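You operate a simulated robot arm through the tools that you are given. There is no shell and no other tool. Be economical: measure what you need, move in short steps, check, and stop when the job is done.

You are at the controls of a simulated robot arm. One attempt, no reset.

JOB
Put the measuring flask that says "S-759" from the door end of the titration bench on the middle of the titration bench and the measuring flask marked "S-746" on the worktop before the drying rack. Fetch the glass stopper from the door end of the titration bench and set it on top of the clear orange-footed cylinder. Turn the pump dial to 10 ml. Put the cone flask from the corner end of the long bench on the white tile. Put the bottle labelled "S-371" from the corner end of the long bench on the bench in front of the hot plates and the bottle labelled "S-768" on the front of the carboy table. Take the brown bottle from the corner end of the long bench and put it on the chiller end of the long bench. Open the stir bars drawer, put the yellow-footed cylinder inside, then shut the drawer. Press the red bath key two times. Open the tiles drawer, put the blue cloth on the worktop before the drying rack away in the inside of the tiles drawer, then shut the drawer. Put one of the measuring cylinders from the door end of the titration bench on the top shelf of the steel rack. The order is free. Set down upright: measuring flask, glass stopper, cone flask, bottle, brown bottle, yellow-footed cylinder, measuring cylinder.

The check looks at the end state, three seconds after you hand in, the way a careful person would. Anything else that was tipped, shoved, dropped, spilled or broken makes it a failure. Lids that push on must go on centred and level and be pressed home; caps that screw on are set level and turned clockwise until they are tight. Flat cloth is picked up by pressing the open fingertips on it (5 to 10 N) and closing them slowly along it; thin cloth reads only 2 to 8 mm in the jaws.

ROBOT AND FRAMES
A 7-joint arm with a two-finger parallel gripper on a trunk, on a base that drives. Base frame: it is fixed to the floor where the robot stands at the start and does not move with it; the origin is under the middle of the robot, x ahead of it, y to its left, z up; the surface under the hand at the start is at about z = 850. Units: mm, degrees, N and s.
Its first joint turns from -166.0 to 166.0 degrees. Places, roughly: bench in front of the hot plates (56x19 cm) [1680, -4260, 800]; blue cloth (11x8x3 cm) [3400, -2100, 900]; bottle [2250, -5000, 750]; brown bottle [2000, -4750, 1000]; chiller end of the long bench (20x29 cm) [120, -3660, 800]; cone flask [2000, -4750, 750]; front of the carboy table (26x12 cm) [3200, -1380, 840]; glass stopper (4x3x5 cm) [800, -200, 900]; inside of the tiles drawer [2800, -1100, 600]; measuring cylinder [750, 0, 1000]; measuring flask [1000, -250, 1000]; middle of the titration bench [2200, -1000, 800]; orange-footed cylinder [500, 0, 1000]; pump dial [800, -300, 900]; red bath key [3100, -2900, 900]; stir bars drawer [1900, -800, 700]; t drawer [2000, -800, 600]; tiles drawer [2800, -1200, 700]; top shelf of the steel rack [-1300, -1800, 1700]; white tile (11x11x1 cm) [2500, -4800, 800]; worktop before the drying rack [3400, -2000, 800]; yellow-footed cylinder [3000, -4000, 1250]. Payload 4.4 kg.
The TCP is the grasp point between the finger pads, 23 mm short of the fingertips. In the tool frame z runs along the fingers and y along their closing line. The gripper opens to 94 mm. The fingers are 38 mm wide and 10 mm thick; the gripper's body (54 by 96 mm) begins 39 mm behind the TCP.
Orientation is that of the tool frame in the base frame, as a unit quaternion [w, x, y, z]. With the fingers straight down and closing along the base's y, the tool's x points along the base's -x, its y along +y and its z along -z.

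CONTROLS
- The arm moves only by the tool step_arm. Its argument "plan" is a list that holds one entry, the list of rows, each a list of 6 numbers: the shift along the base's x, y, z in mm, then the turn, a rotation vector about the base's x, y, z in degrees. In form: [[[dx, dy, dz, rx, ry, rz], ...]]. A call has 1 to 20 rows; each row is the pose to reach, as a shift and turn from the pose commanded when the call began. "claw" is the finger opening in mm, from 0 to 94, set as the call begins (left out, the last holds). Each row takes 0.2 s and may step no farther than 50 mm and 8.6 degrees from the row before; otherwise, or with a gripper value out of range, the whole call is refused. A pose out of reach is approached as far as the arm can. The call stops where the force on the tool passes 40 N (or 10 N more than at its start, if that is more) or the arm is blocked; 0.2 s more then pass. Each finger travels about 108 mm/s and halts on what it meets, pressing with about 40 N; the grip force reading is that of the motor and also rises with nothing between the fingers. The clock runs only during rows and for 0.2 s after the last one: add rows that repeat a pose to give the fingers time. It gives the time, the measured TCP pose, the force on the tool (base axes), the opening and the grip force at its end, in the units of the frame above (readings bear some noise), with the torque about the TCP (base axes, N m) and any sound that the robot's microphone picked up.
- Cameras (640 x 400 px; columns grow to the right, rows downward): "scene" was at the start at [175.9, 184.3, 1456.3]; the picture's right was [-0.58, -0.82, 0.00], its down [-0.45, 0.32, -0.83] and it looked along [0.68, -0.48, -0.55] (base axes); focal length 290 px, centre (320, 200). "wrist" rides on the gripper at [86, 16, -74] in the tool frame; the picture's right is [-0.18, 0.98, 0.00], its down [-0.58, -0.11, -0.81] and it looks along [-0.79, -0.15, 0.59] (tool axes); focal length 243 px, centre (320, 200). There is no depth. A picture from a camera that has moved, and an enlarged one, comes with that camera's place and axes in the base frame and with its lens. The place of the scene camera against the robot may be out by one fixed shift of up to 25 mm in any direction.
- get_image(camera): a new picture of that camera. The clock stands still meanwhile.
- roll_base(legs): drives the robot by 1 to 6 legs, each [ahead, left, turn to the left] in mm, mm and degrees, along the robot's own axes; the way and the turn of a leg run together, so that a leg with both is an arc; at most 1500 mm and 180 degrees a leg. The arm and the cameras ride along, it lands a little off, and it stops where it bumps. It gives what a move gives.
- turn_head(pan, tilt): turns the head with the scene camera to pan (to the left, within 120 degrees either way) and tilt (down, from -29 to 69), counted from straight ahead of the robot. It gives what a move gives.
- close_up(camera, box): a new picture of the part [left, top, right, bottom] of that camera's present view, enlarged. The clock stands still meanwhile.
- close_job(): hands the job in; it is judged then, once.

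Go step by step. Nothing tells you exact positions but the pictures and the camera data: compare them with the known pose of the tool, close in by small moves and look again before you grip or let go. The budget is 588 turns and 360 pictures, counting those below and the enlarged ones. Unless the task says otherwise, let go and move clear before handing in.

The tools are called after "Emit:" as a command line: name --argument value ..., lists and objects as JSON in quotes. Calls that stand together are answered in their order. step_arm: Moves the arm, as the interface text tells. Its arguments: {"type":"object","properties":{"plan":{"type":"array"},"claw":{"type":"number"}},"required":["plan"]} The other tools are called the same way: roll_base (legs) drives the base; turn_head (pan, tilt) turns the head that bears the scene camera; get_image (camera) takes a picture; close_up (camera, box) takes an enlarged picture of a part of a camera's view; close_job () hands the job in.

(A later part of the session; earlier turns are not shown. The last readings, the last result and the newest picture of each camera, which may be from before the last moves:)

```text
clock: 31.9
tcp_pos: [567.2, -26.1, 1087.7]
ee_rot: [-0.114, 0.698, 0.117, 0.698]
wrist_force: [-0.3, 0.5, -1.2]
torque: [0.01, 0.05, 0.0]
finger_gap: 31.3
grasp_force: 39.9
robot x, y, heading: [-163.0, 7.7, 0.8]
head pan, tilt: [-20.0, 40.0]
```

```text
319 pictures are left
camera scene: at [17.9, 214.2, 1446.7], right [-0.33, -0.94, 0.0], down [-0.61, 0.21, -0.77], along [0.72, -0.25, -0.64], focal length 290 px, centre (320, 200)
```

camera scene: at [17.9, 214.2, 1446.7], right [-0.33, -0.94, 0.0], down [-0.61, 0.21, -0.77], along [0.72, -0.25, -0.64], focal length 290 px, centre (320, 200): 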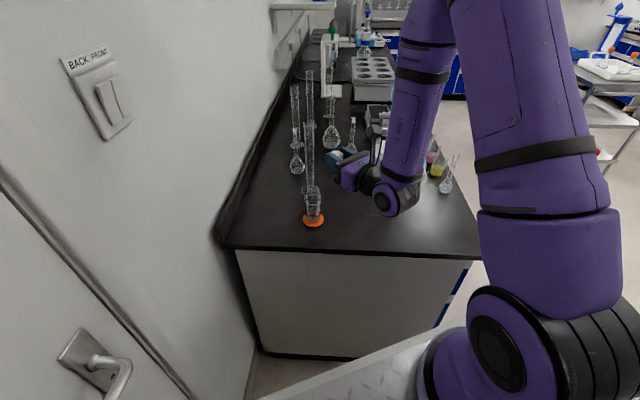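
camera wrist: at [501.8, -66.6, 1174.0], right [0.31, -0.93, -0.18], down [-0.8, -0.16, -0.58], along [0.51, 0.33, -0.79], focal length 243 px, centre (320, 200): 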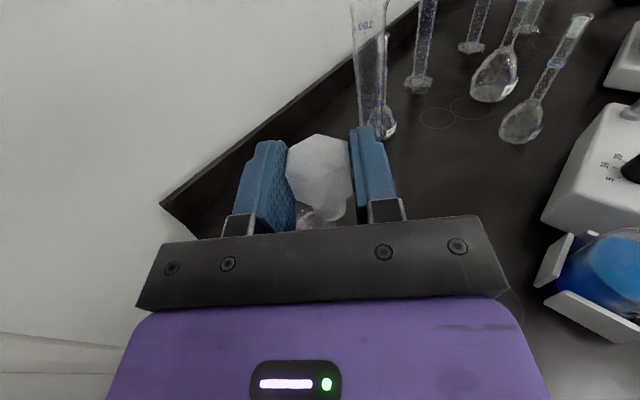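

Emit:
close_up --camera "scene" --box '[290, 175, 340, 235]'

Emit:
close_up --camera "scene" --box '[300, 184, 326, 205]'

Emit:
close_up --camera "scene" --box '[320, 130, 380, 190]'

```text
6.67 times, centred on (315, 205) of scene
camera zoom: at [17.9, 214.2, 1446.7], right [-0.33, -0.94, 0.0], down [-0.61, 0.21, -0.77], along [0.72, -0.25, -0.64], focal length 1930 px, centre (353, 167)
```

zoom: 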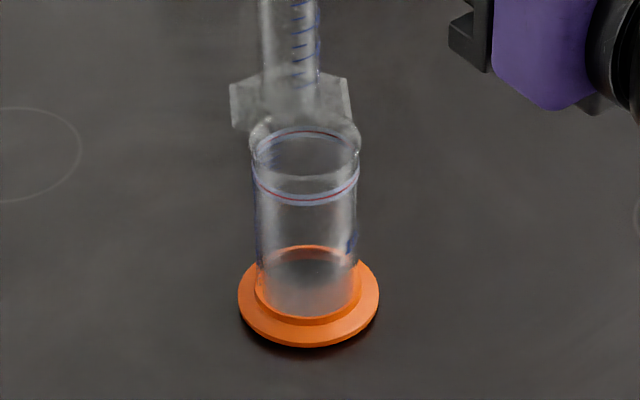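

```text
16.00 times, centred on (313, 194) of scene
camera zoom: at [17.9, 214.2, 1446.7], right [-0.33, -0.94, 0.0], down [-0.61, 0.21, -0.77], along [0.72, -0.25, -0.64], focal length 4633 px, centre (432, 288)
```

zoom: 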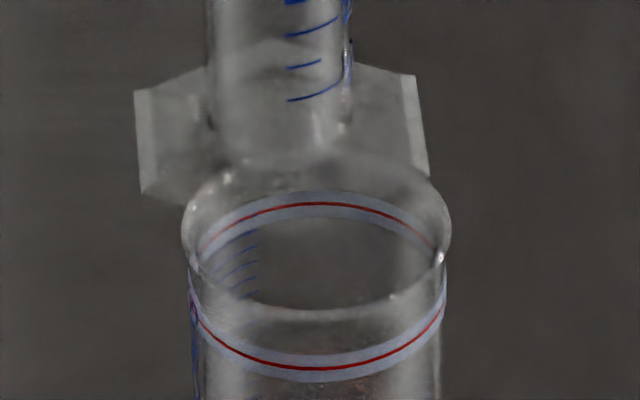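

```text
6.67 times, centred on (350, 160) of scene
camera zoom: at [17.9, 214.2, 1446.7], right [-0.33, -0.94, 0.0], down [-0.61, 0.21, -0.77], along [0.72, -0.25, -0.64], focal length 1930 px, centre (120, 467)
```

zoom: 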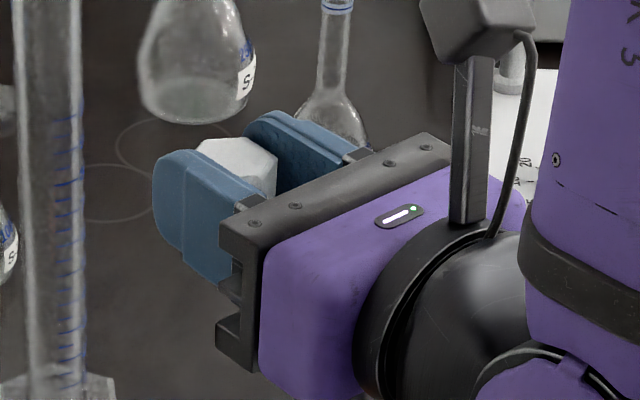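

The mouth looks about 41 mm wide inside, the stopper head about 36 mm over corners; I'll test by contact. First I take out the ~9° lean of the stopper and bring it above the mouth.

Emit:
step_arm --plan '[[[10, 12, -12, -1.4, 4.2, 0], [20, 24, -24, -2.9, 8.5, 0], [30, 36, -40, -2.9, 8.5, 0], [37, 48, -58, -2.9, 8.5, 0]]]'

Emit:
close_up --camera "scene" --box '[285, 150, 345, 230]'

Emit:
get_image --camera "wrist"

```text
clock: 32.9
tcp_pos: [600.6, 18.3, 1038.3]
ee_rot: [-0.105, 0.749, 0.126, 0.642]
wrist_force: [0.1, 0.5, 0.4]
torque: [0.02, 0.01, -0.04]
finger_gap: 31.2
grasp_force: 40.0
out of reach, approached as far as the arm can: row 4
robot x, y, heading: [-161.3, 6.0, 1.0]
head pan, tilt: [-20.0, 40.0]
```

```text
5.00 times, centred on (315, 190) of scene
camera zoom: at [18.0, 215.2, 1446.5], right [-0.33, -0.95, 0.0], down [-0.61, 0.21, -0.77], along [0.72, -0.25, -0.64], focal length 1448 px, centre (345, 250)
```

zoom: 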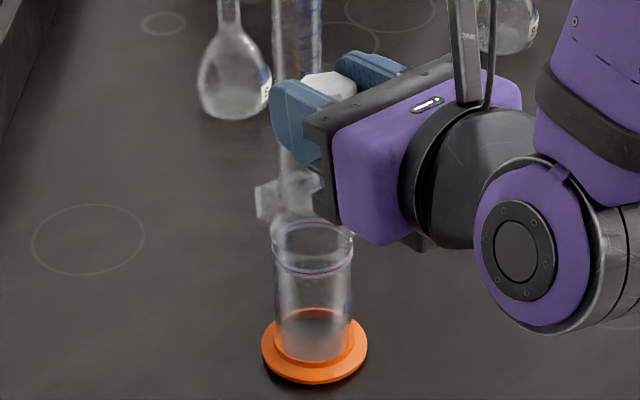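

```text
314 pictures are left
camera wrist: at [549.7, -17.7, 1135.3], right [0.29, -0.94, -0.18], down [-0.87, -0.19, -0.45], along [0.39, 0.29, -0.88], focal length 243 px, centre (320, 200)
```

wrist: 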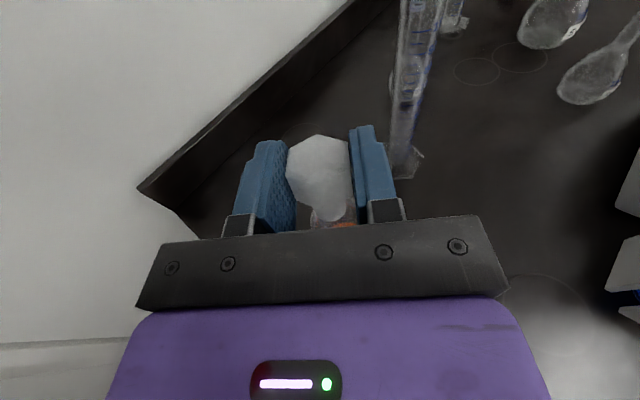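

Reach limit here; I raise the hand and shift the base to the right for more distance.

Emit:
step_arm --plan '[[[0, 0, 40, 0, 0, 0], [0, 0, 80, 0, 0, 0], [0, 0, 120, 0, 0, 0], [0, 0, 165, 0, 0, 0]]]'

Emit:
roll_base --legs '[[0, -350, 0]]'

Emit:
get_image --camera "scene"

```text
clock: 33.9
tcp_pos: [599.6, 15.2, 1203.6]
ee_rot: [-0.105, 0.75, 0.125, 0.641]
wrist_force: [1.0, 0.1, -1.1]
torque: [0.02, -0.01, 0.04]
finger_gap: 31.3
grasp_force: 40.6
robot x, y, heading: [-160.9, 0.7, 1.0]
head pan, tilt: [-20.0, 40.0]
```

```text
clock: 36.1
tcp_pos: [603.4, -332.5, 1205.1]
ee_rot: [-0.103, 0.75, 0.124, 0.641]
wrist_force: [0.7, 0.6, 0.1]
torque: [-0.02, 0.01, 0.02]
finger_gap: 31.4
grasp_force: 40.2
robot x, y, heading: [-157.9, -346.5, 1.0]
head pan, tilt: [-20.0, 40.0]
```

```text
313 pictures are left
camera scene: at [23.4, -133.5, 1446.6], right [-0.33, -0.94, 0.0], down [-0.61, 0.21, -0.77], along [0.72, -0.25, -0.64], focal length 290 px, centre (320, 200)
```

scene: 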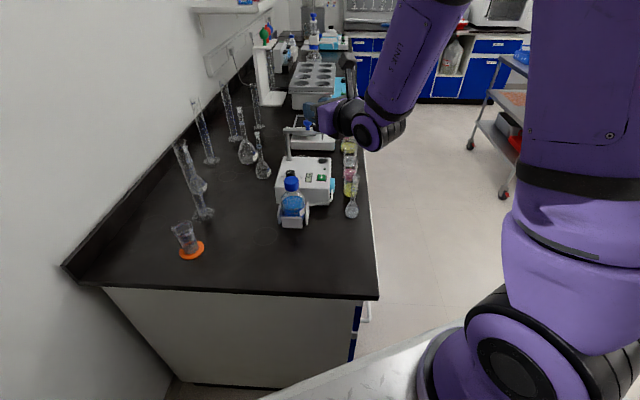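

Emit:
step_arm --plan '[[[0, 45, 0, 0, 0, 0], [0, 90, 0, 0, 0, 0], [0, 135, 0, 0, 0, 0], [0, 180, 0, 0, 0, 0], [0, 225, -15, 0, 0, 0], [0, 270, -35, 0, 0, 0], [0, 310, -60, 0, 0, 0], [0, 354, -80, 0, 0, 0], [1, 354, -120, 0, 0, 0], [1, 354, -160, 0, 0, 0], [1, 354, -185, 0, 0, 0]]]'

Emit:
close_up --camera "scene" --box '[150, 190, 230, 270]'

Emit:
get_image --camera "wrist"

```text
clock: 38.8
tcp_pos: [607.0, 29.7, 1047.8]
ee_rot: [-0.134, 0.749, 0.097, 0.642]
wrist_force: [-0.1, 0.4, 0.3]
torque: [0.03, -0.01, 0.0]
finger_gap: 31.2
grasp_force: 39.9
robot x, y, heading: [-156.9, -341.0, 0.6]
head pan, tilt: [-20.0, 40.0]
stopped in row 11: the arm was blocked; the commanded pose is now the measured one
```

```text
5.00 times, centred on (190, 230) of scene
camera zoom: at [22.8, -133.4, 1446.7], right [-0.33, -0.94, 0.0], down [-0.61, 0.21, -0.77], along [0.72, -0.25, -0.64], focal length 1448 px, centre (970, 50)
```

zoom: 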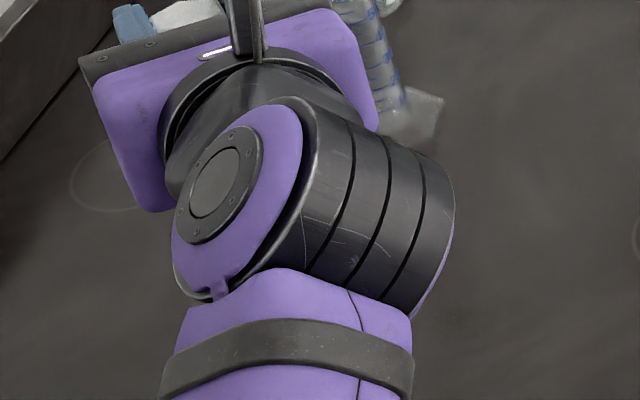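

```text
311 pictures are left
camera wrist: at [556.2, -13.3, 1143.0], right [0.28, -0.92, -0.26], down [-0.88, -0.14, -0.45], along [0.38, 0.35, -0.85], focal length 243 px, centre (320, 200)
```

wrist: 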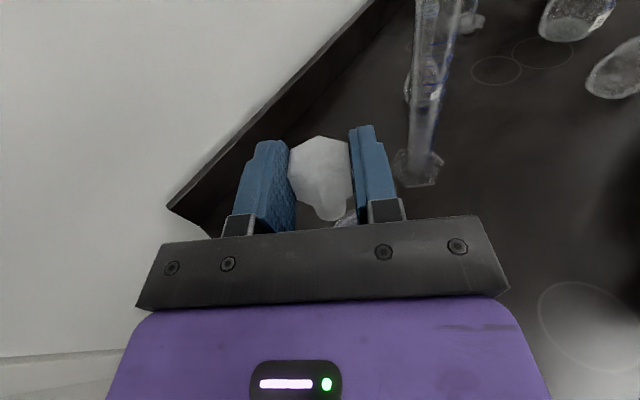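

Emit:
get_image --camera "scene"

```text
310 pictures are left
camera scene: at [22.8, -133.4, 1446.7], right [-0.33, -0.94, 0.0], down [-0.61, 0.21, -0.77], along [0.72, -0.25, -0.64], focal length 290 px, centre (320, 200)
```

scene: 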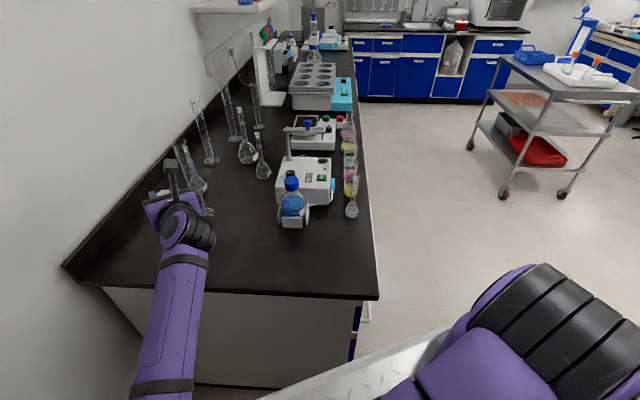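

The arm elbow went low here, so a horizontal hand is a bad way. New plan: lay the stopper down again, regrip with the hand tilted 45°, so the final pose needs only a 45° tilt. First go back up.

Emit:
step_arm --plan '[[[0, 0, 40, 0, 0, 0], [0, -30, 80, 0, 0, 0], [0, -70, 110, 0, 0, 0], [0, -110, 130, 0, 0, 0], [0, -150, 150, 0, 0, 0], [0, -190, 150, 0, 0, 0], [0, -230, 150, 0, 0, 0]]]'

Emit:
get_image --camera "scene"

```text
clock: 40.4
tcp_pos: [606.1, -198.5, 1198.0]
ee_rot: [-0.133, 0.749, 0.099, 0.642]
wrist_force: [0.6, 0.9, -0.7]
torque: [-0.01, -0.02, -0.05]
finger_gap: 30.9
grasp_force: 40.1
robot x, y, heading: [-157.8, -344.0, 0.9]
head pan, tilt: [-20.0, 40.0]
```

```text
309 pictures are left
camera scene: at [23.0, -132.3, 1446.5], right [-0.33, -0.95, 0.0], down [-0.61, 0.21, -0.77], along [0.72, -0.25, -0.64], focal length 290 px, centre (320, 200)
```

scene: 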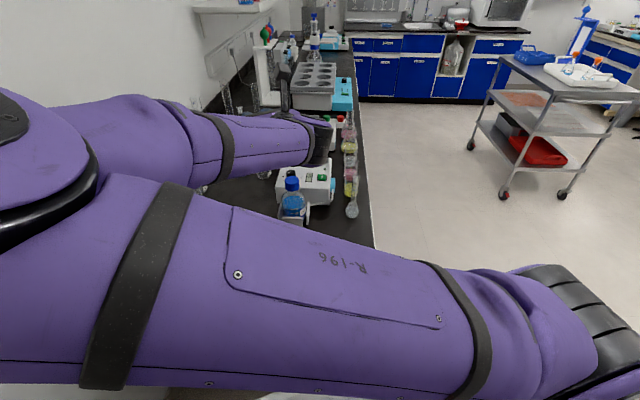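

Emit:
step_arm --plan '[[[0, 0, 0, -2.9, 7.65, 0.35], [0, 0, 0, -5.8, 15.3, 0.7], [0, 0, 0, -8.7, 22.95, 1.05], [0, 0, 0, -11.6, 30.6, 1.4], [0, 0, 0, -14.5, 38.25, 1.75], [0, 0, 0, -17.4, 45.9, 2.1], [0, 0, 0, -20.3, 53.55, 2.45], [0, 0, 0, -23.2, 61.2, 2.8], [0, 0, 0, -26.1, 68.85, 3.15], [0, 0, 0, -29, 76.5, 3.5]]]'

Emit:
step_arm --plan '[[[0, 0, 0, 0, 0, 8.5], [0, 0, 0, 0, 0, 17], [0, 0, 0, 0, 0, 25.5], [0, 0, 0, 0, 0, 34], [0, 0, 0, 0, 0, 42.5], [0, 0, 0, 0, 0, 51], [0, 0, 0, 0, 0, 59.5], [0, 0, 0, 0, 0, 68], [0, 0, 0, 0, 0, 76.5], [0, 0, 0, 0, 0, 85], [0, 0, 0, 0, 0, 93.5], [0, 0, 0, 0, 0, 102], [0, 0, 0, 0, 0, 110.5], [0, 0, 0, 0, 0, 119], [0, 0, 0, 0, 0, 127.5], [0, 0, 0, 0, 0, 136], [0, 0, 0, 0, 0, 144.5], [0, 0, 0, 0, 0, 153], [0, 0, 0, 0, 0, 161.5]]]'

Emit:
get_image --camera "scene"

Emit:
get_image --camera "wrist"

```text
clock: 42.5
tcp_pos: [605.8, -201.4, 1197.6]
ee_rot: [-0.004, 0.987, 0.161, -0.001]
wrist_force: [-0.4, -0.2, -0.4]
torque: [-0.02, -0.01, 0.02]
finger_gap: 31.0
grasp_force: 39.8
robot x, y, heading: [-156.5, -339.7, 0.9]
head pan, tilt: [-20.0, 40.0]
```

```text
clock: 46.5
tcp_pos: [606.6, -201.7, 1198.6]
ee_rot: [0.0, -0.003, 1.0, -0.005]
wrist_force: [0.4, 0.0, -0.3]
torque: [0.02, 0.01, -0.01]
finger_gap: 31.1
grasp_force: 40.0
robot x, y, heading: [-155.9, -341.7, 0.7]
head pan, tilt: [-20.0, 40.0]
```

```text
308 pictures are left
camera scene: at [23.3, -133.2, 1446.6], right [-0.33, -0.94, 0.0], down [-0.61, 0.21, -0.77], along [0.72, -0.25, -0.64], focal length 290 px, centre (320, 200)
```

scene: 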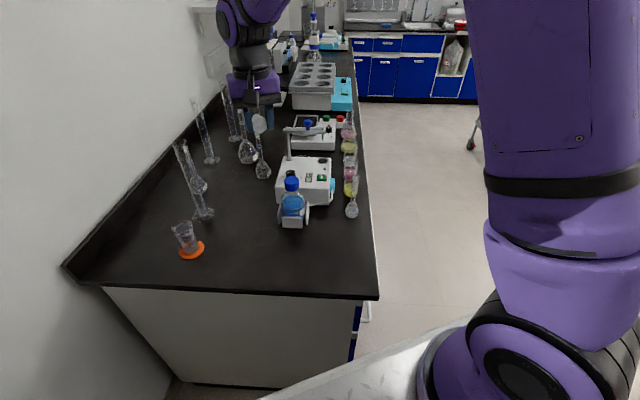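

```text
307 pictures are left
camera wrist: at [521.0, -185.1, 1272.0], right [0.18, 0.98, -0.01], down [0.58, -0.1, 0.81], along [0.79, -0.15, -0.59], focal length 243 px, centre (320, 200)
```

wrist: 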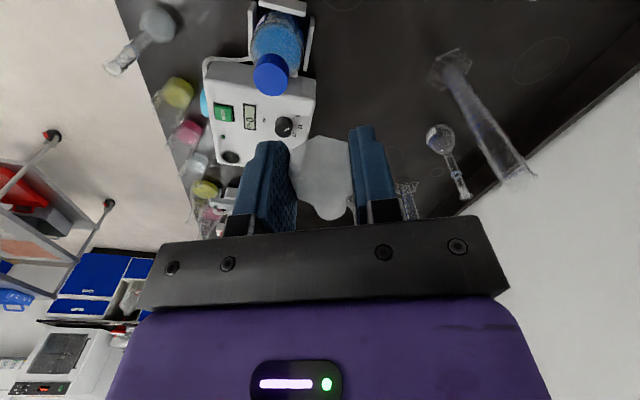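

Emit:
step_arm --plan '[[[-5, 30, 0, 0, 0, 0], [-10, 65, 0, 0, 0, 0], [-16, 97, -30, 0, 0, 0], [-16, 97, -75, 0, 0, 0], [-16, 97, -120, 0, 0, 0], [-16, 97, -165, 0, 0, 0], [-16, 97, -210, 0, 0, 0], [-16, 97, -255, 0, 0, 0], [-16, 97, -290, 0, 0, 0], [-16, 97, -310, 0, 0, 0], [-16, 97, -320, 0, 0, 0], [-16, 97, -323, 0, 0, 0]]]'

Emit:
get_image --camera "wrist"

```text
clock: 49.1
tcp_pos: [591.0, -103.6, 876.4]
ee_rot: [0.0, -0.002, 1.0, -0.003]
wrist_force: [-3.3, -2.0, 20.0]
torque: [-0.24, 0.0, -0.01]
finger_gap: 31.0
grasp_force: 40.4
robot x, y, heading: [-154.4, -341.0, 1.2]
head pan, tilt: [-20.0, 40.0]
```

```text
306 pictures are left
camera wrist: at [505.6, -87.9, 950.7], right [0.18, 0.98, -0.01], down [0.58, -0.1, 0.81], along [0.79, -0.15, -0.59], focal length 243 px, centre (320, 200)
```

wrist: 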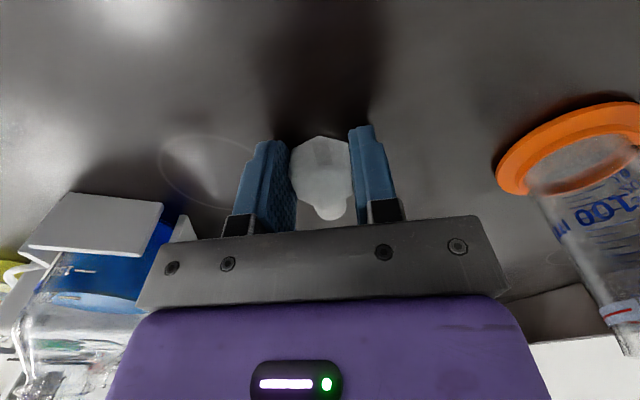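

Emit:
step_arm --plan '[[[0, 0, 2, 0, 0, 0], [0, 0, 2, 0, 0, 0], [0, 0, 2, 0, 0, 0], [0, 0, 20, 0, 0, 0], [0, 0, 60, 0, 0, 0], [0, 0, 100, 0, 0, 0], [0, 0, 120, 0, 0, 0]]]' --claw 60

Emit:
close_up --camera "wrist" --box '[240, 0, 400, 140]'

```text
clock: 50.8
tcp_pos: [591.8, -103.8, 995.2]
ee_rot: [-0.001, -0.003, 1.0, -0.005]
wrist_force: [-0.2, 1.1, -0.2]
torque: [0.04, 0.03, 0.04]
finger_gap: 60.3
grasp_force: 0.1
robot x, y, heading: [-154.9, -345.0, 1.2]
head pan, tilt: [-20.0, 40.0]
```

```text
2.86 times, centred on (320, 70) of wrist
camera zoom: at [505.9, -87.3, 1069.1], right [0.18, 0.98, -0.01], down [0.58, -0.1, 0.81], along [0.79, -0.15, -0.59], focal length 693 px, centre (320, 571)
```

zoom: 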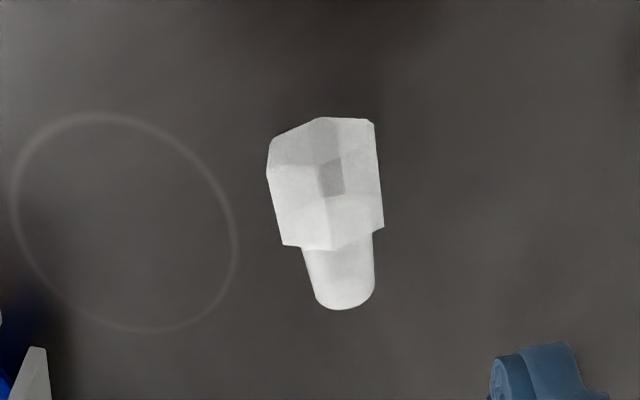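

Emit:
step_arm --plan '[[[-3, 0, 10, 0, 0, -8.5], [-6, 0, 20, 0, 0, -17], [-9, 0, 30, 0, 0, -25.5], [-12, 0, 40, 0, 0, -34], [-15, 0, 50, 0, 0, -42.5], [-18, 0, 60, 0, 0, -51], [-20, 0, 60, 0, 0, -59.5], [-20, 0, 60, 0, 0, -68], [-20, 0, 60, 0, 0, -76.5], [-20, 0, 60, 0, 0, -85], [-20, 0, 60, 0, 0, -93.5], [-20, 0, 60, 0, 0, -102], [-20, 0, 60, 0, 0, -110.5], [-20, 0, 60, 0, 0, -119], [-20, 0, 60, 0, 0, -127.5], [-20, 0, 60, 0, 0, -136], [-20, 0, 60, 0, 0, -144.5], [-20, 0, 60, 0, 0, -153], [-20, 0, 60, 0, 0, -161.5], [-20, 0, 60, 0, 0, -170]]]'

Emit:
step_arm --plan '[[[0, 0, 0, 0, 0, -8.5], [0, 0, 0, 0, 0, -10.3]]]'

Emit:
step_arm --plan '[[[0, 0, 0, 0, -8, 0], [0, 0, 0, 0, -16, 0], [0, 0, 0, 0, -24, 0], [0, 0, 0, 0, -32, 0], [0, 0, 0, 0, -40, 0], [0, 0, 0, 0, -45, 0]]]'

Emit:
get_image --camera "wrist"

Emit:
get_image --camera "scene"

```text
clock: 55.0
tcp_pos: [571.1, -102.9, 1054.7]
ee_rot: [-0.004, 0.996, 0.088, 0.001]
wrist_force: [0.3, -0.1, 0.3]
torque: [0.02, -0.03, -0.03]
finger_gap: 60.2
grasp_force: 0.1
robot x, y, heading: [-155.6, -342.1, 0.8]
head pan, tilt: [-20.0, 40.0]
```

```text
clock: 55.5
tcp_pos: [571.3, -103.4, 1055.2]
ee_rot: [-0.005, 1.0, -0.003, 0.001]
wrist_force: [0.1, -0.5, -0.2]
torque: [0.03, -0.01, 0.0]
finger_gap: 60.2
grasp_force: 0.1
robot x, y, heading: [-157.8, -338.5, 1.1]
head pan, tilt: [-20.0, 40.0]
```

```text
clock: 57.0
tcp_pos: [569.5, -102.8, 1055.3]
ee_rot: [-0.005, 0.924, 0.001, 0.383]
wrist_force: [-0.4, 0.4, 0.1]
torque: [0.0, -0.03, 0.0]
finger_gap: 59.8
grasp_force: 0.1
robot x, y, heading: [-158.6, -345.3, 0.7]
head pan, tilt: [-20.0, 40.0]
```

```text
304 pictures are left
camera wrist: at [579.4, -121.1, 1168.1], right [-0.12, -0.98, -0.14], down [-0.98, 0.1, 0.16], along [-0.14, 0.16, -0.98], focal length 243 px, centre (320, 200)
```

wrist: 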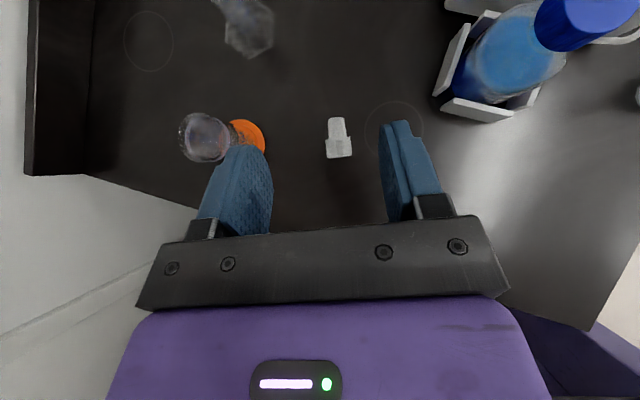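

```text
303 pictures are left
camera scene: at [23.1, -133.0, 1446.6], right [-0.33, -0.94, 0.0], down [-0.61, 0.21, -0.77], along [0.72, -0.25, -0.64], focal length 290 px, centre (320, 200)
```

scene: 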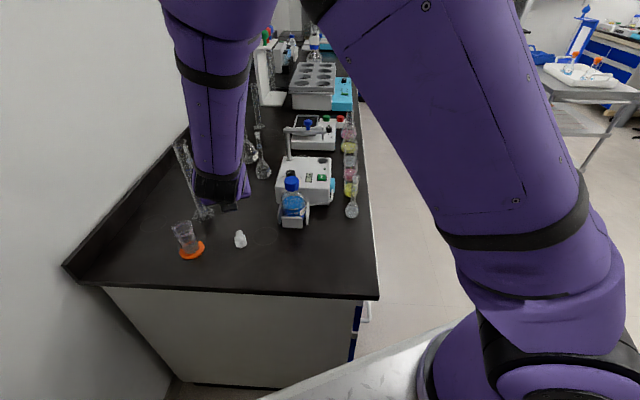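

The wrist camera now looks straight down, with the stopper ahead of the fingers. I descend to the tilted grasp at the head end.

Emit:
step_arm --plan '[[[5, -1, -40, 0, 0, 0], [8, -1, -80, 0, 0, 0], [10, -1, -110, 0, 0, 0], [12, -1, -140, 0, 0, 0]]]'

Emit:
get_image --camera "wrist"

```text
clock: 58.0
tcp_pos: [582.3, -106.4, 915.9]
ee_rot: [-0.006, 0.923, 0.001, 0.384]
wrist_force: [-0.2, 0.2, 0.3]
torque: [-0.01, 0.0, 0.01]
finger_gap: 60.1
grasp_force: 0.1
robot x, y, heading: [-154.2, -340.9, 0.8]
head pan, tilt: [-20.0, 40.0]
```

```text
302 pictures are left
camera wrist: at [591.7, -123.0, 1028.5], right [-0.12, -0.98, -0.14], down [-0.98, 0.1, 0.16], along [-0.14, 0.16, -0.98], focal length 243 px, centre (320, 200)
```

wrist: 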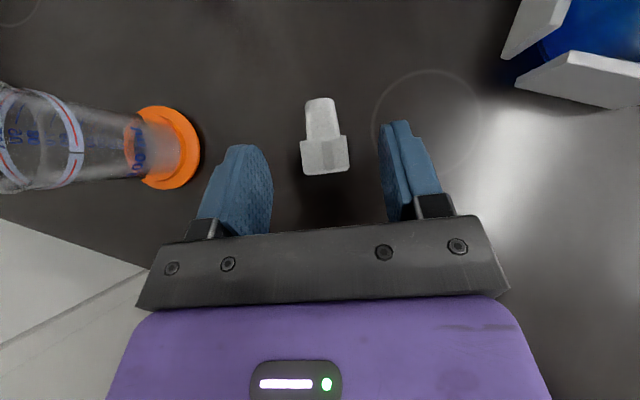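

Emit:
step_arm --plan '[[[0, 2, -15, 0, 0, 0], [1, 2, -28, 0, 0, 0], [1, 2, -35, 0, 0, 0]]]'

Emit:
step_arm --plan '[[[0, 0, 0, 0, 0, 0], [0, 0, 0, 0, 0, 0], [0, 0, 0, 0, 0, 0], [0, 0, 0, 0, 0, 0]]]' --claw 20

Emit:
get_image --camera "wrist"

```text
clock: 58.8
tcp_pos: [584.4, -103.3, 880.8]
ee_rot: [-0.005, 0.923, 0.0, 0.384]
wrist_force: [-0.6, -1.4, 3.7]
torque: [-0.17, 0.0, -0.05]
finger_gap: 60.6
grasp_force: 0.5
robot x, y, heading: [-157.4, -343.4, 0.9]
head pan, tilt: [-20.0, 40.0]
```

```text
clock: 59.8
tcp_pos: [583.7, -102.8, 880.9]
ee_rot: [-0.005, 0.924, 0.001, 0.383]
wrist_force: [0.3, -1.8, 6.6]
torque: [-0.2, -0.06, 0.06]
finger_gap: 29.8
grasp_force: 40.1
robot x, y, heading: [-158.0, -343.1, 1.1]
head pan, tilt: [-20.0, 40.0]
```

```text
301 pictures are left
camera wrist: at [592.9, -120.9, 993.0], right [-0.13, -0.98, -0.14], down [-0.98, 0.1, 0.16], along [-0.14, 0.16, -0.98], focal length 243 px, centre (320, 200)
```

wrist: 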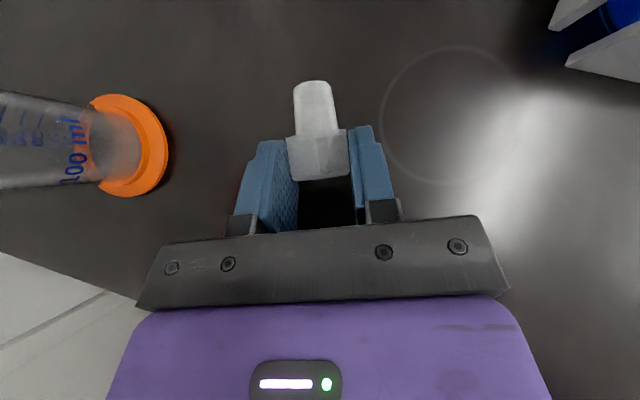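

Emit:
step_arm --plan '[[[0, 0, 2, 0, 0, 0], [0, 0, 6, 0, 0, 0], [0, 0, 12, 0, 0, 0], [0, 0, 22, 0, 0, 0], [0, 0, 36, 0, 0, 0], [0, 0, 54, 0, 0, 0], [0, 0, 75, 0, 0, 0], [0, 0, 100, 0, 0, 0], [0, 0, 130, 0, 0, 0], [0, 0, 165, 0, 0, 0], [0, 0, 200, 0, 0, 0], [0, 0, 240, 0, 0, 0], [0, 0, 280, 0, 0, 0], [0, 0, 300, 0, 0, 0]]]'

Emit:
step_arm --plan '[[[5, 0, 0, 0, 8, 0], [10, 0, 0, 0, 16, 0], [15, 0, 0, 0, 24, 0], [20, 0, 0, 0, 32, 0], [25, 0, 0, 0, 40, 0], [30, 0, 0, 0, 45, 0]]]'

Emit:
step_arm --plan '[[[0, 0, 0, 0, 0, 8.5], [0, 0, 0, 0, 0, 17], [0, 0, 0, 0, 0, 25.5], [0, 0, 0, 0, 0, 34], [0, 0, 0, 0, 0, 42.5], [0, 0, 0, 0, 0, 51], [0, 0, 0, 0, 0, 59.5], [0, 0, 0, 0, 0, 68], [0, 0, 0, 0, 0, 76.5], [0, 0, 0, 0, 0, 85], [0, 0, 0, 0, 0, 93.5], [0, 0, 0, 0, 0, 102], [0, 0, 0, 0, 0, 110.5], [0, 0, 0, 0, 0, 119], [0, 0, 0, 0, 0, 127.5], [0, 0, 0, 0, 0, 136], [0, 0, 0, 0, 0, 144.5], [0, 0, 0, 0, 0, 153], [0, 0, 0, 0, 0, 161.5], [0, 0, 0, 0, 0, 170]]]'

Emit:
get_image --camera "wrist"

```text
clock: 62.8
tcp_pos: [584.0, -102.5, 1179.7]
ee_rot: [-0.004, 0.924, 0.0, 0.383]
wrist_force: [0.0, 0.9, -0.1]
torque: [-0.04, 0.01, 0.0]
finger_gap: 29.4
grasp_force: 40.4
robot x, y, heading: [-156.8, -342.7, 0.7]
head pan, tilt: [-20.0, 40.0]
```

```text
clock: 64.2
tcp_pos: [614.2, -103.6, 1180.5]
ee_rot: [-0.005, 1.0, -0.001, -0.001]
wrist_force: [0.3, -0.1, -0.4]
torque: [0.0, -0.05, -0.03]
finger_gap: 29.7
grasp_force: 40.0
robot x, y, heading: [-154.4, -344.2, 0.5]
head pan, tilt: [-20.0, 40.0]
```

```text
clock: 68.3
tcp_pos: [614.1, -103.4, 1179.9]
ee_rot: [-0.001, 0.088, 0.996, -0.005]
wrist_force: [0.1, -0.4, -0.2]
torque: [-0.02, -0.02, 0.02]
finger_gap: 29.6
grasp_force: 39.9
robot x, y, heading: [-156.5, -345.4, 0.8]
head pan, tilt: [-20.0, 40.0]
```

```text
300 pictures are left
camera wrist: at [532.6, -72.0, 1253.8], right [0.35, 0.94, -0.01], down [0.56, -0.2, 0.81], along [0.75, -0.29, -0.59], focal length 243 px, centre (320, 200)
```

wrist: 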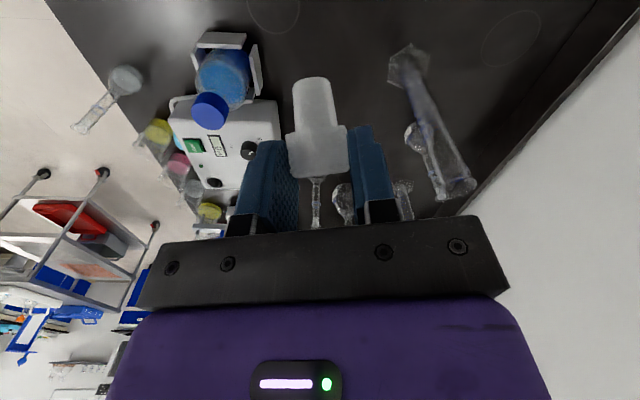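

Emit:
step_arm --plan '[[[0, 0, 0, 0, 0, 5], [0, 0, 0, 0, 0, 10]]]'

Emit:
step_arm --plan '[[[-5, 20, 0, 0, -7.2, 0], [-8, 45, 0, 0, -14.4, 0], [-11, 70, 0, 0, -21.6, 0], [-14, 95, 0, 0, -28.8, 0], [-17, 115, 0, 0, -36, 0], [-17, 129, -30, 0, -36, 0], [-17, 129, -70, 0, -36, 0], [-17, 129, -110, 0, -36, 0]]]'

Emit:
get_image --camera "wrist"

Emit:
close_up --camera "scene" --box '[140, 170, 240, 270]'

```text
clock: 69.0
tcp_pos: [613.5, -102.2, 1179.2]
ee_rot: [-0.001, -0.001, 1.0, -0.005]
wrist_force: [-0.6, 0.4, -0.7]
torque: [0.01, 0.0, 0.01]
finger_gap: 29.3
grasp_force: 40.0
robot x, y, heading: [-156.0, -341.7, 0.8]
head pan, tilt: [-20.0, 40.0]
```

```text
clock: 70.8
tcp_pos: [597.7, 27.0, 1069.5]
ee_rot: [0.309, 0.003, 0.951, -0.004]
wrist_force: [-1.0, -1.1, 1.0]
torque: [-0.03, -0.05, 0.05]
finger_gap: 29.6
grasp_force: 40.5
robot x, y, heading: [-157.2, -338.8, 0.9]
head pan, tilt: [-20.0, 40.0]
```

```text
299 pictures are left
camera wrist: at [484.7, 42.8, 1078.3], right [0.16, 0.98, 0.1], down [0.0, -0.1, 0.99], along [0.99, -0.16, -0.01], focal length 243 px, centre (320, 200)
```

wrist: 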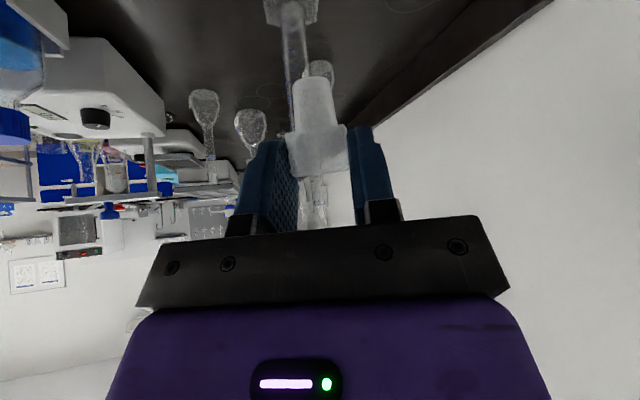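

```text
4.00 times, centred on (190, 220) of scene
camera zoom: at [23.0, -133.6, 1446.7], right [-0.33, -0.94, 0.0], down [-0.61, 0.21, -0.77], along [0.72, -0.25, -0.64], focal length 1158 px, centre (840, 120)
```

zoom: 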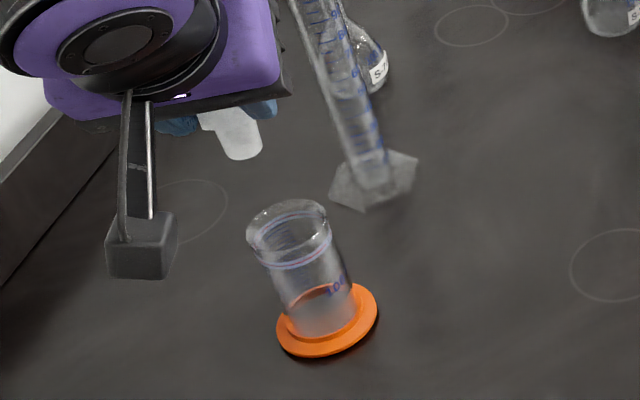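

Emit:
step_arm --plan '[[[0, -2, -25, 0, 0, 0], [0, -3, -48, 0, 0, 0]]]'

Emit:
close_up --camera "scene" --box '[155, 190, 225, 265]'

Emit:
get_image --camera "wrist"

```text
clock: 71.3
tcp_pos: [597.3, 23.3, 1020.5]
ee_rot: [0.308, 0.003, 0.952, -0.004]
wrist_force: [1.1, -0.2, -0.3]
torque: [0.04, 0.01, 0.02]
finger_gap: 29.6
grasp_force: 40.4
robot x, y, heading: [-156.0, -344.2, 1.0]
head pan, tilt: [-20.0, 40.0]
```

```text
5.33 times, centred on (190, 228) of scene
camera zoom: at [23.2, -133.5, 1446.7], right [-0.33, -0.94, 0.0], down [-0.61, 0.21, -0.77], along [0.72, -0.25, -0.64], focal length 1544 px, centre (1013, 53)
```

zoom: 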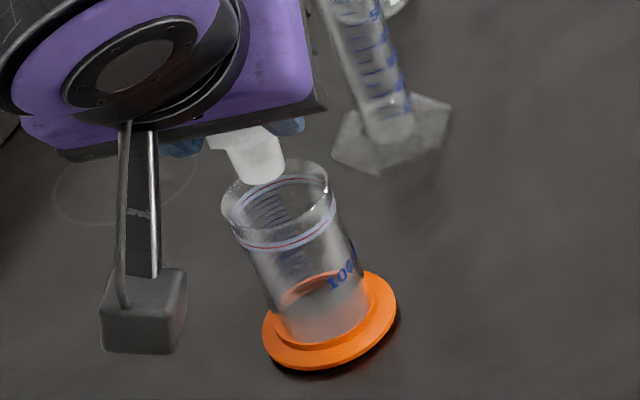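

```text
296 pictures are left
camera wrist: at [484.7, 39.7, 1030.3], right [0.16, 0.98, 0.1], down [0.0, -0.1, 0.99], along [0.99, -0.16, -0.01], focal length 243 px, centre (320, 200)
```

wrist: 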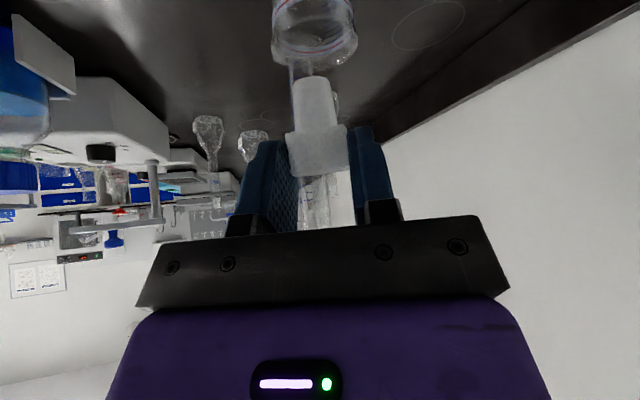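

Laterally aligned. I lower gently and watch the force to find out whether the plug enters the mouth.

Emit:
step_arm --plan '[[[2, 0, -8, 0, 0, 0], [3, 0, -16, 0, 0, 0], [3, 0, -24, 0, 0, 0], [3, 0, -30, 0, 0, 0], [3, 0, -34, 0, 0, 0]]]'

Emit:
close_up --camera "scene" --box '[155, 190, 225, 265]'

Emit:
get_image --camera "wrist"

```text
clock: 72.5
tcp_pos: [600.6, 23.2, 988.8]
ee_rot: [0.309, 0.003, 0.951, -0.003]
wrist_force: [0.8, -4.4, 26.6]
torque: [-0.16, -0.47, -0.06]
finger_gap: 30.8
grasp_force: 40.2
robot x, y, heading: [-157.9, -340.0, 1.2]
head pan, tilt: [-20.0, 40.0]
```

```text
5.33 times, centred on (190, 228) of scene
camera zoom: at [22.4, -134.0, 1446.8], right [-0.33, -0.94, 0.0], down [-0.61, 0.21, -0.77], along [0.72, -0.25, -0.64], focal length 1544 px, centre (1013, 53)
```

zoom: 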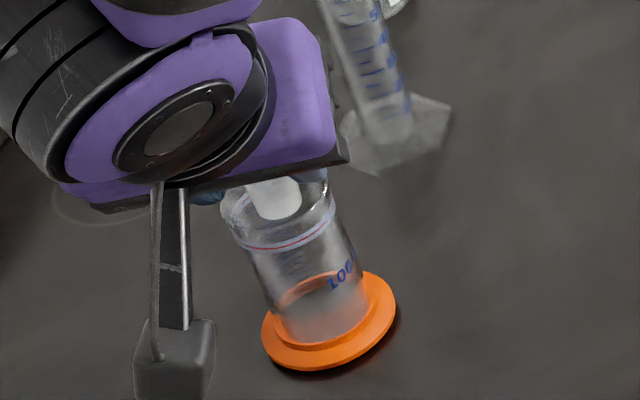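

```text
294 pictures are left
camera wrist: at [487.6, 39.4, 998.4], right [0.16, 0.98, 0.1], down [-0.01, -0.1, 0.99], along [0.99, -0.16, -0.01], focal length 243 px, centre (320, 200)
```

wrist: 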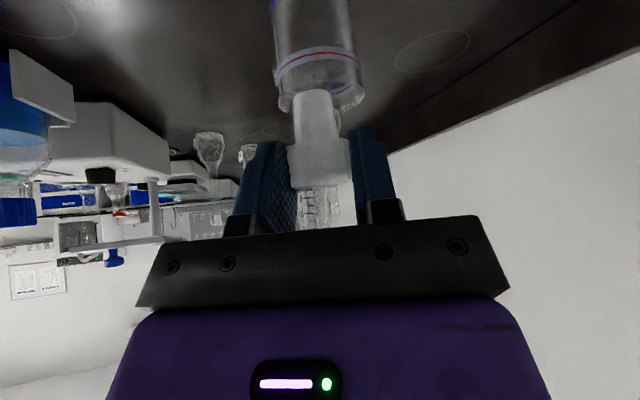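

The plug stands on something solid at the rim, so the top carries it. I lift a few mm, centre by +4 mm in x, and set down lightly.

Emit:
step_arm --plan '[[[0, 0, 4, 0, 0, 0], [2, 1, 6, 0, 0, 0], [4, 2, 6, 0, 0, 0], [4, 2, 4, 0, 0, 0], [4, 2, 3, 0, 0, 0]]]'

Emit:
close_up --camera "scene" --box '[170, 200, 210, 240]'

Emit:
close_up --camera "wrist" --box '[250, 30, 390, 200]'

```text
clock: 73.8
tcp_pos: [603.7, 25.5, 989.6]
ee_rot: [0.309, 0.003, 0.951, -0.004]
wrist_force: [0.5, 0.4, 0.0]
torque: [0.02, -0.01, -0.01]
finger_gap: 30.9
grasp_force: 39.8
robot x, y, heading: [-154.9, -344.1, 0.9]
head pan, tilt: [-20.0, 40.0]
```

```text
10.00 times, centred on (190, 220) of scene
camera zoom: at [23.4, -133.3, 1446.6], right [-0.33, -0.94, 0.0], down [-0.61, 0.21, -0.77], along [0.72, -0.25, -0.64], focal length 2896 px, centre (1620, 0)
```

zoom: 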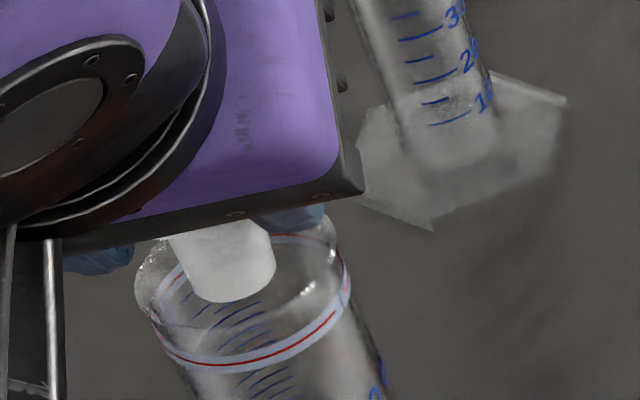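

```text
2.35 times, centred on (320, 115) of wrist
camera zoom: at [490.9, 41.7, 999.6], right [0.16, 0.98, 0.1], down [0.0, -0.1, 0.99], along [0.99, -0.16, -0.01], focal length 571 px, centre (320, 400)
```

zoom: 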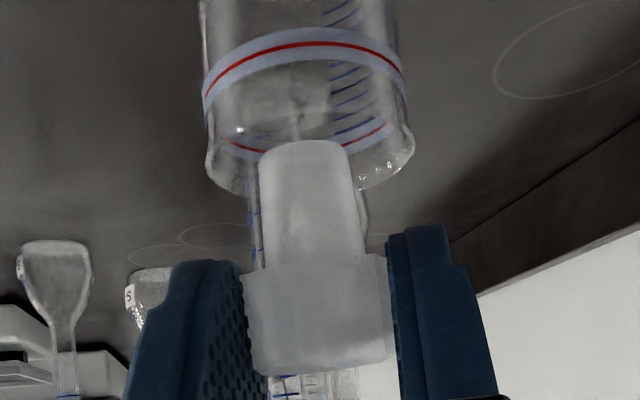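

Emit:
step_arm --plan '[[[3, -1, 1, 0, 0, 0], [5, -1, 0, 0, 0, 0], [5, -1, -2, 0, 0, 0], [5, -1, -3, 0, 0, 0], [5, -1, -3, 0, 0, 0]]]'

Emit:
close_up --camera "scene" --box '[170, 200, 210, 240]'

```text
clock: 75.0
tcp_pos: [608.5, 24.3, 990.3]
ee_rot: [0.31, 0.002, 0.951, -0.002]
wrist_force: [1.7, -0.9, 19.8]
torque: [0.0, -0.38, -0.01]
finger_gap: 30.6
grasp_force: 39.5
robot x, y, heading: [-155.7, -343.5, 0.9]
head pan, tilt: [-20.0, 40.0]
```

```text
10.00 times, centred on (190, 220) of scene
camera zoom: at [22.7, -133.7, 1446.8], right [-0.33, -0.94, 0.0], down [-0.61, 0.21, -0.77], along [0.72, -0.25, -0.64], focal length 2896 px, centre (1620, 0)
```

zoom: 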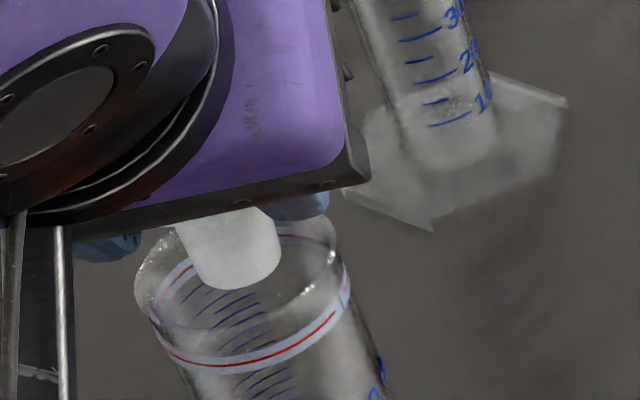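

Emit:
step_arm --plan '[[[0, 0, -1, 0, 0, 0], [0, 0, -1, 0, 0, 0]]]'

Emit:
step_arm --plan '[[[0, 0, 1, 0, 0, 0], [0, 0, 1, 0, 0, 0], [0, 0, 1, 0, 0, 0]]]' --claw 60

Emit:
close_up --camera "scene" --box '[170, 200, 210, 240]'

Emit:
get_image --camera "wrist"

```text
clock: 75.5
tcp_pos: [607.9, 23.7, 989.4]
ee_rot: [0.31, 0.003, 0.951, -0.003]
wrist_force: [1.9, 0.7, 36.7]
torque: [0.08, -0.66, -0.01]
finger_gap: 30.9
grasp_force: 40.0
robot x, y, heading: [-155.4, -342.2, 1.1]
head pan, tilt: [-20.0, 40.0]
```

```text
clock: 76.3
tcp_pos: [608.2, 23.0, 987.3]
ee_rot: [0.309, 0.003, 0.951, -0.004]
wrist_force: [-0.7, 0.3, 0.2]
torque: [0.0, 0.02, -0.01]
finger_gap: 60.0
grasp_force: 0.2
robot x, y, heading: [-156.5, -340.9, 0.9]
head pan, tilt: [-20.0, 40.0]
```

```text
10.00 times, centred on (190, 220) of scene
camera zoom: at [23.4, -133.3, 1446.6], right [-0.33, -0.94, 0.0], down [-0.61, 0.21, -0.77], along [0.72, -0.25, -0.64], focal length 2896 px, centre (1620, 0)
```

zoom: 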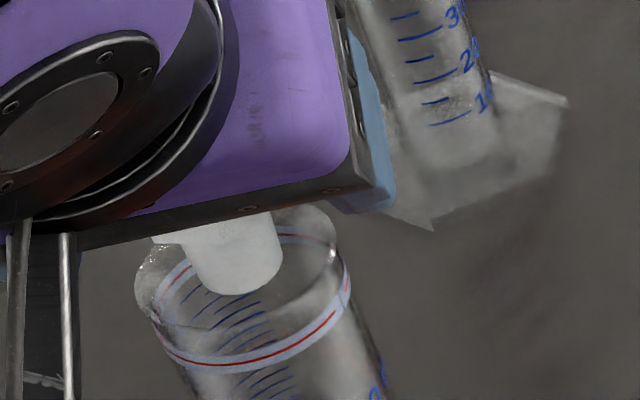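

```text
289 pictures are left
camera wrist: at [495.8, 40.2, 996.3], right [0.16, 0.98, 0.1], down [0.0, -0.1, 0.99], along [0.99, -0.16, -0.01], focal length 243 px, centre (320, 200)
```

wrist: 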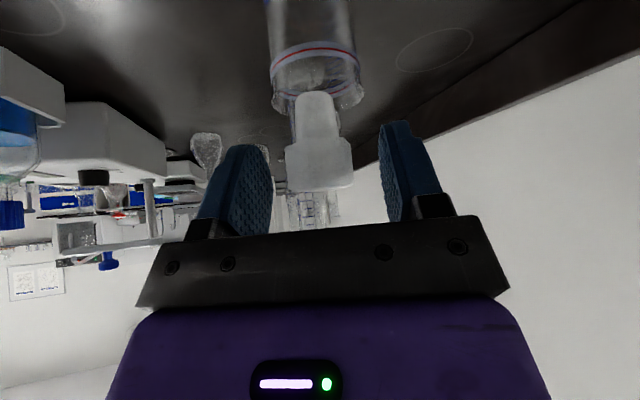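

The stopper stands free on top. I withdraw along the tool axis.

Emit:
step_arm --plan '[[[-12, 0, 16, 0, 0, 0], [-25, 0, 35, 0, 0, 0], [-42, 0, 58, 0, 0, 0], [-60, 0, 90, 0, 0, 0], [-60, 0, 130, 0, 0, 0], [-60, 0, 170, 0, 0, 0], [-60, 0, 210, 0, 0, 0]]]'

Emit:
close_up --camera "scene" --box '[160, 190, 220, 265]'

```text
clock: 78.0
tcp_pos: [550.3, 23.7, 1198.1]
ee_rot: [0.308, 0.003, 0.951, -0.004]
wrist_force: [0.5, 0.2, -0.4]
torque: [0.0, 0.02, 0.0]
finger_gap: 59.8
grasp_force: 0.1
robot x, y, heading: [-153.8, -340.3, 1.0]
head pan, tilt: [-20.0, 40.0]
```

```text
5.33 times, centred on (190, 228) of scene
camera zoom: at [23.7, -133.0, 1446.5], right [-0.33, -0.94, 0.0], down [-0.61, 0.21, -0.77], along [0.72, -0.25, -0.64], focal length 1544 px, centre (1013, 53)
```

zoom: 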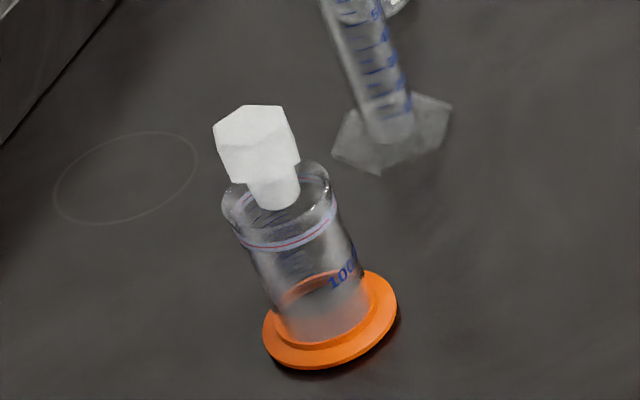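

Stopper done. Next the pump dial (~(762,−299,941)): return the tool to straight down and hover near it.

Emit:
step_arm --plan '[[[15, -30, 0, 0, 7.2, 0], [30, -65, 0, 0, 14.4, 0], [45, -100, 0, 0, 21.6, 0], [60, -135, 0, 0, 28.8, 0], [75, -170, 0, 0, 36, 0], [90, -205, 0, 0, 36, 0], [105, -240, 0, 0, 36, 0], [120, -275, 0, 0, 36, 0], [140, -310, -20, 0, 36, 0], [155, -323, -60, 0, 36, 0], [165, -323, -100, 0, 36, 0]]]'

Emit:
get_image --camera "wrist"

```text
clock: 80.3
tcp_pos: [713.3, -299.8, 1098.4]
ee_rot: [-0.001, 0.002, 1.0, -0.005]
wrist_force: [0.0, 0.6, 0.1]
torque: [0.0, -0.03, -0.01]
finger_gap: 60.0
grasp_force: 0.1
robot x, y, heading: [-159.1, -344.3, 1.0]
head pan, tilt: [-20.0, 40.0]
```

```text
287 pictures are left
camera wrist: at [627.7, -283.2, 1172.0], right [0.19, 0.98, -0.01], down [0.58, -0.1, 0.81], along [0.79, -0.16, -0.59], focal length 243 px, centre (320, 200)
```

wrist: 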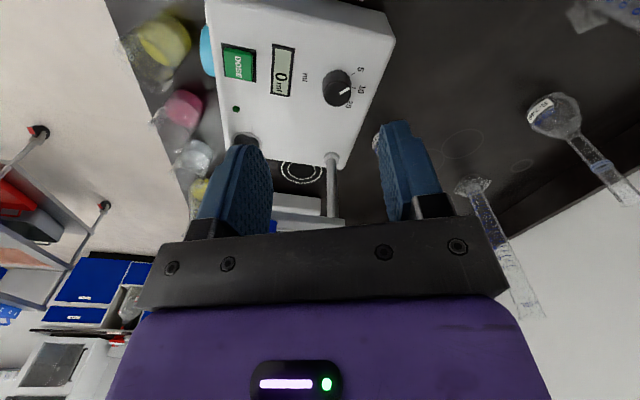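

Emit:
close_up --camera "wrist" --box '[295, 50, 385, 120]'

```text
5.71 times, centred on (340, 85) of wrist
camera zoom: at [627.7, -283.2, 1172.0], right [0.19, 0.98, -0.01], down [0.58, -0.1, 0.81], along [0.79, -0.16, -0.59], focal length 1386 px, centre (206, 857)
```

zoom: 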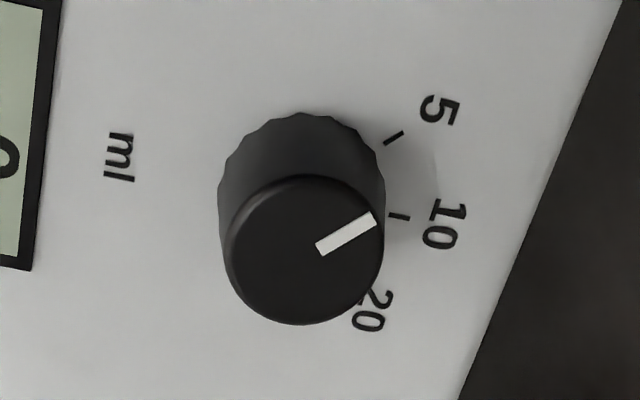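

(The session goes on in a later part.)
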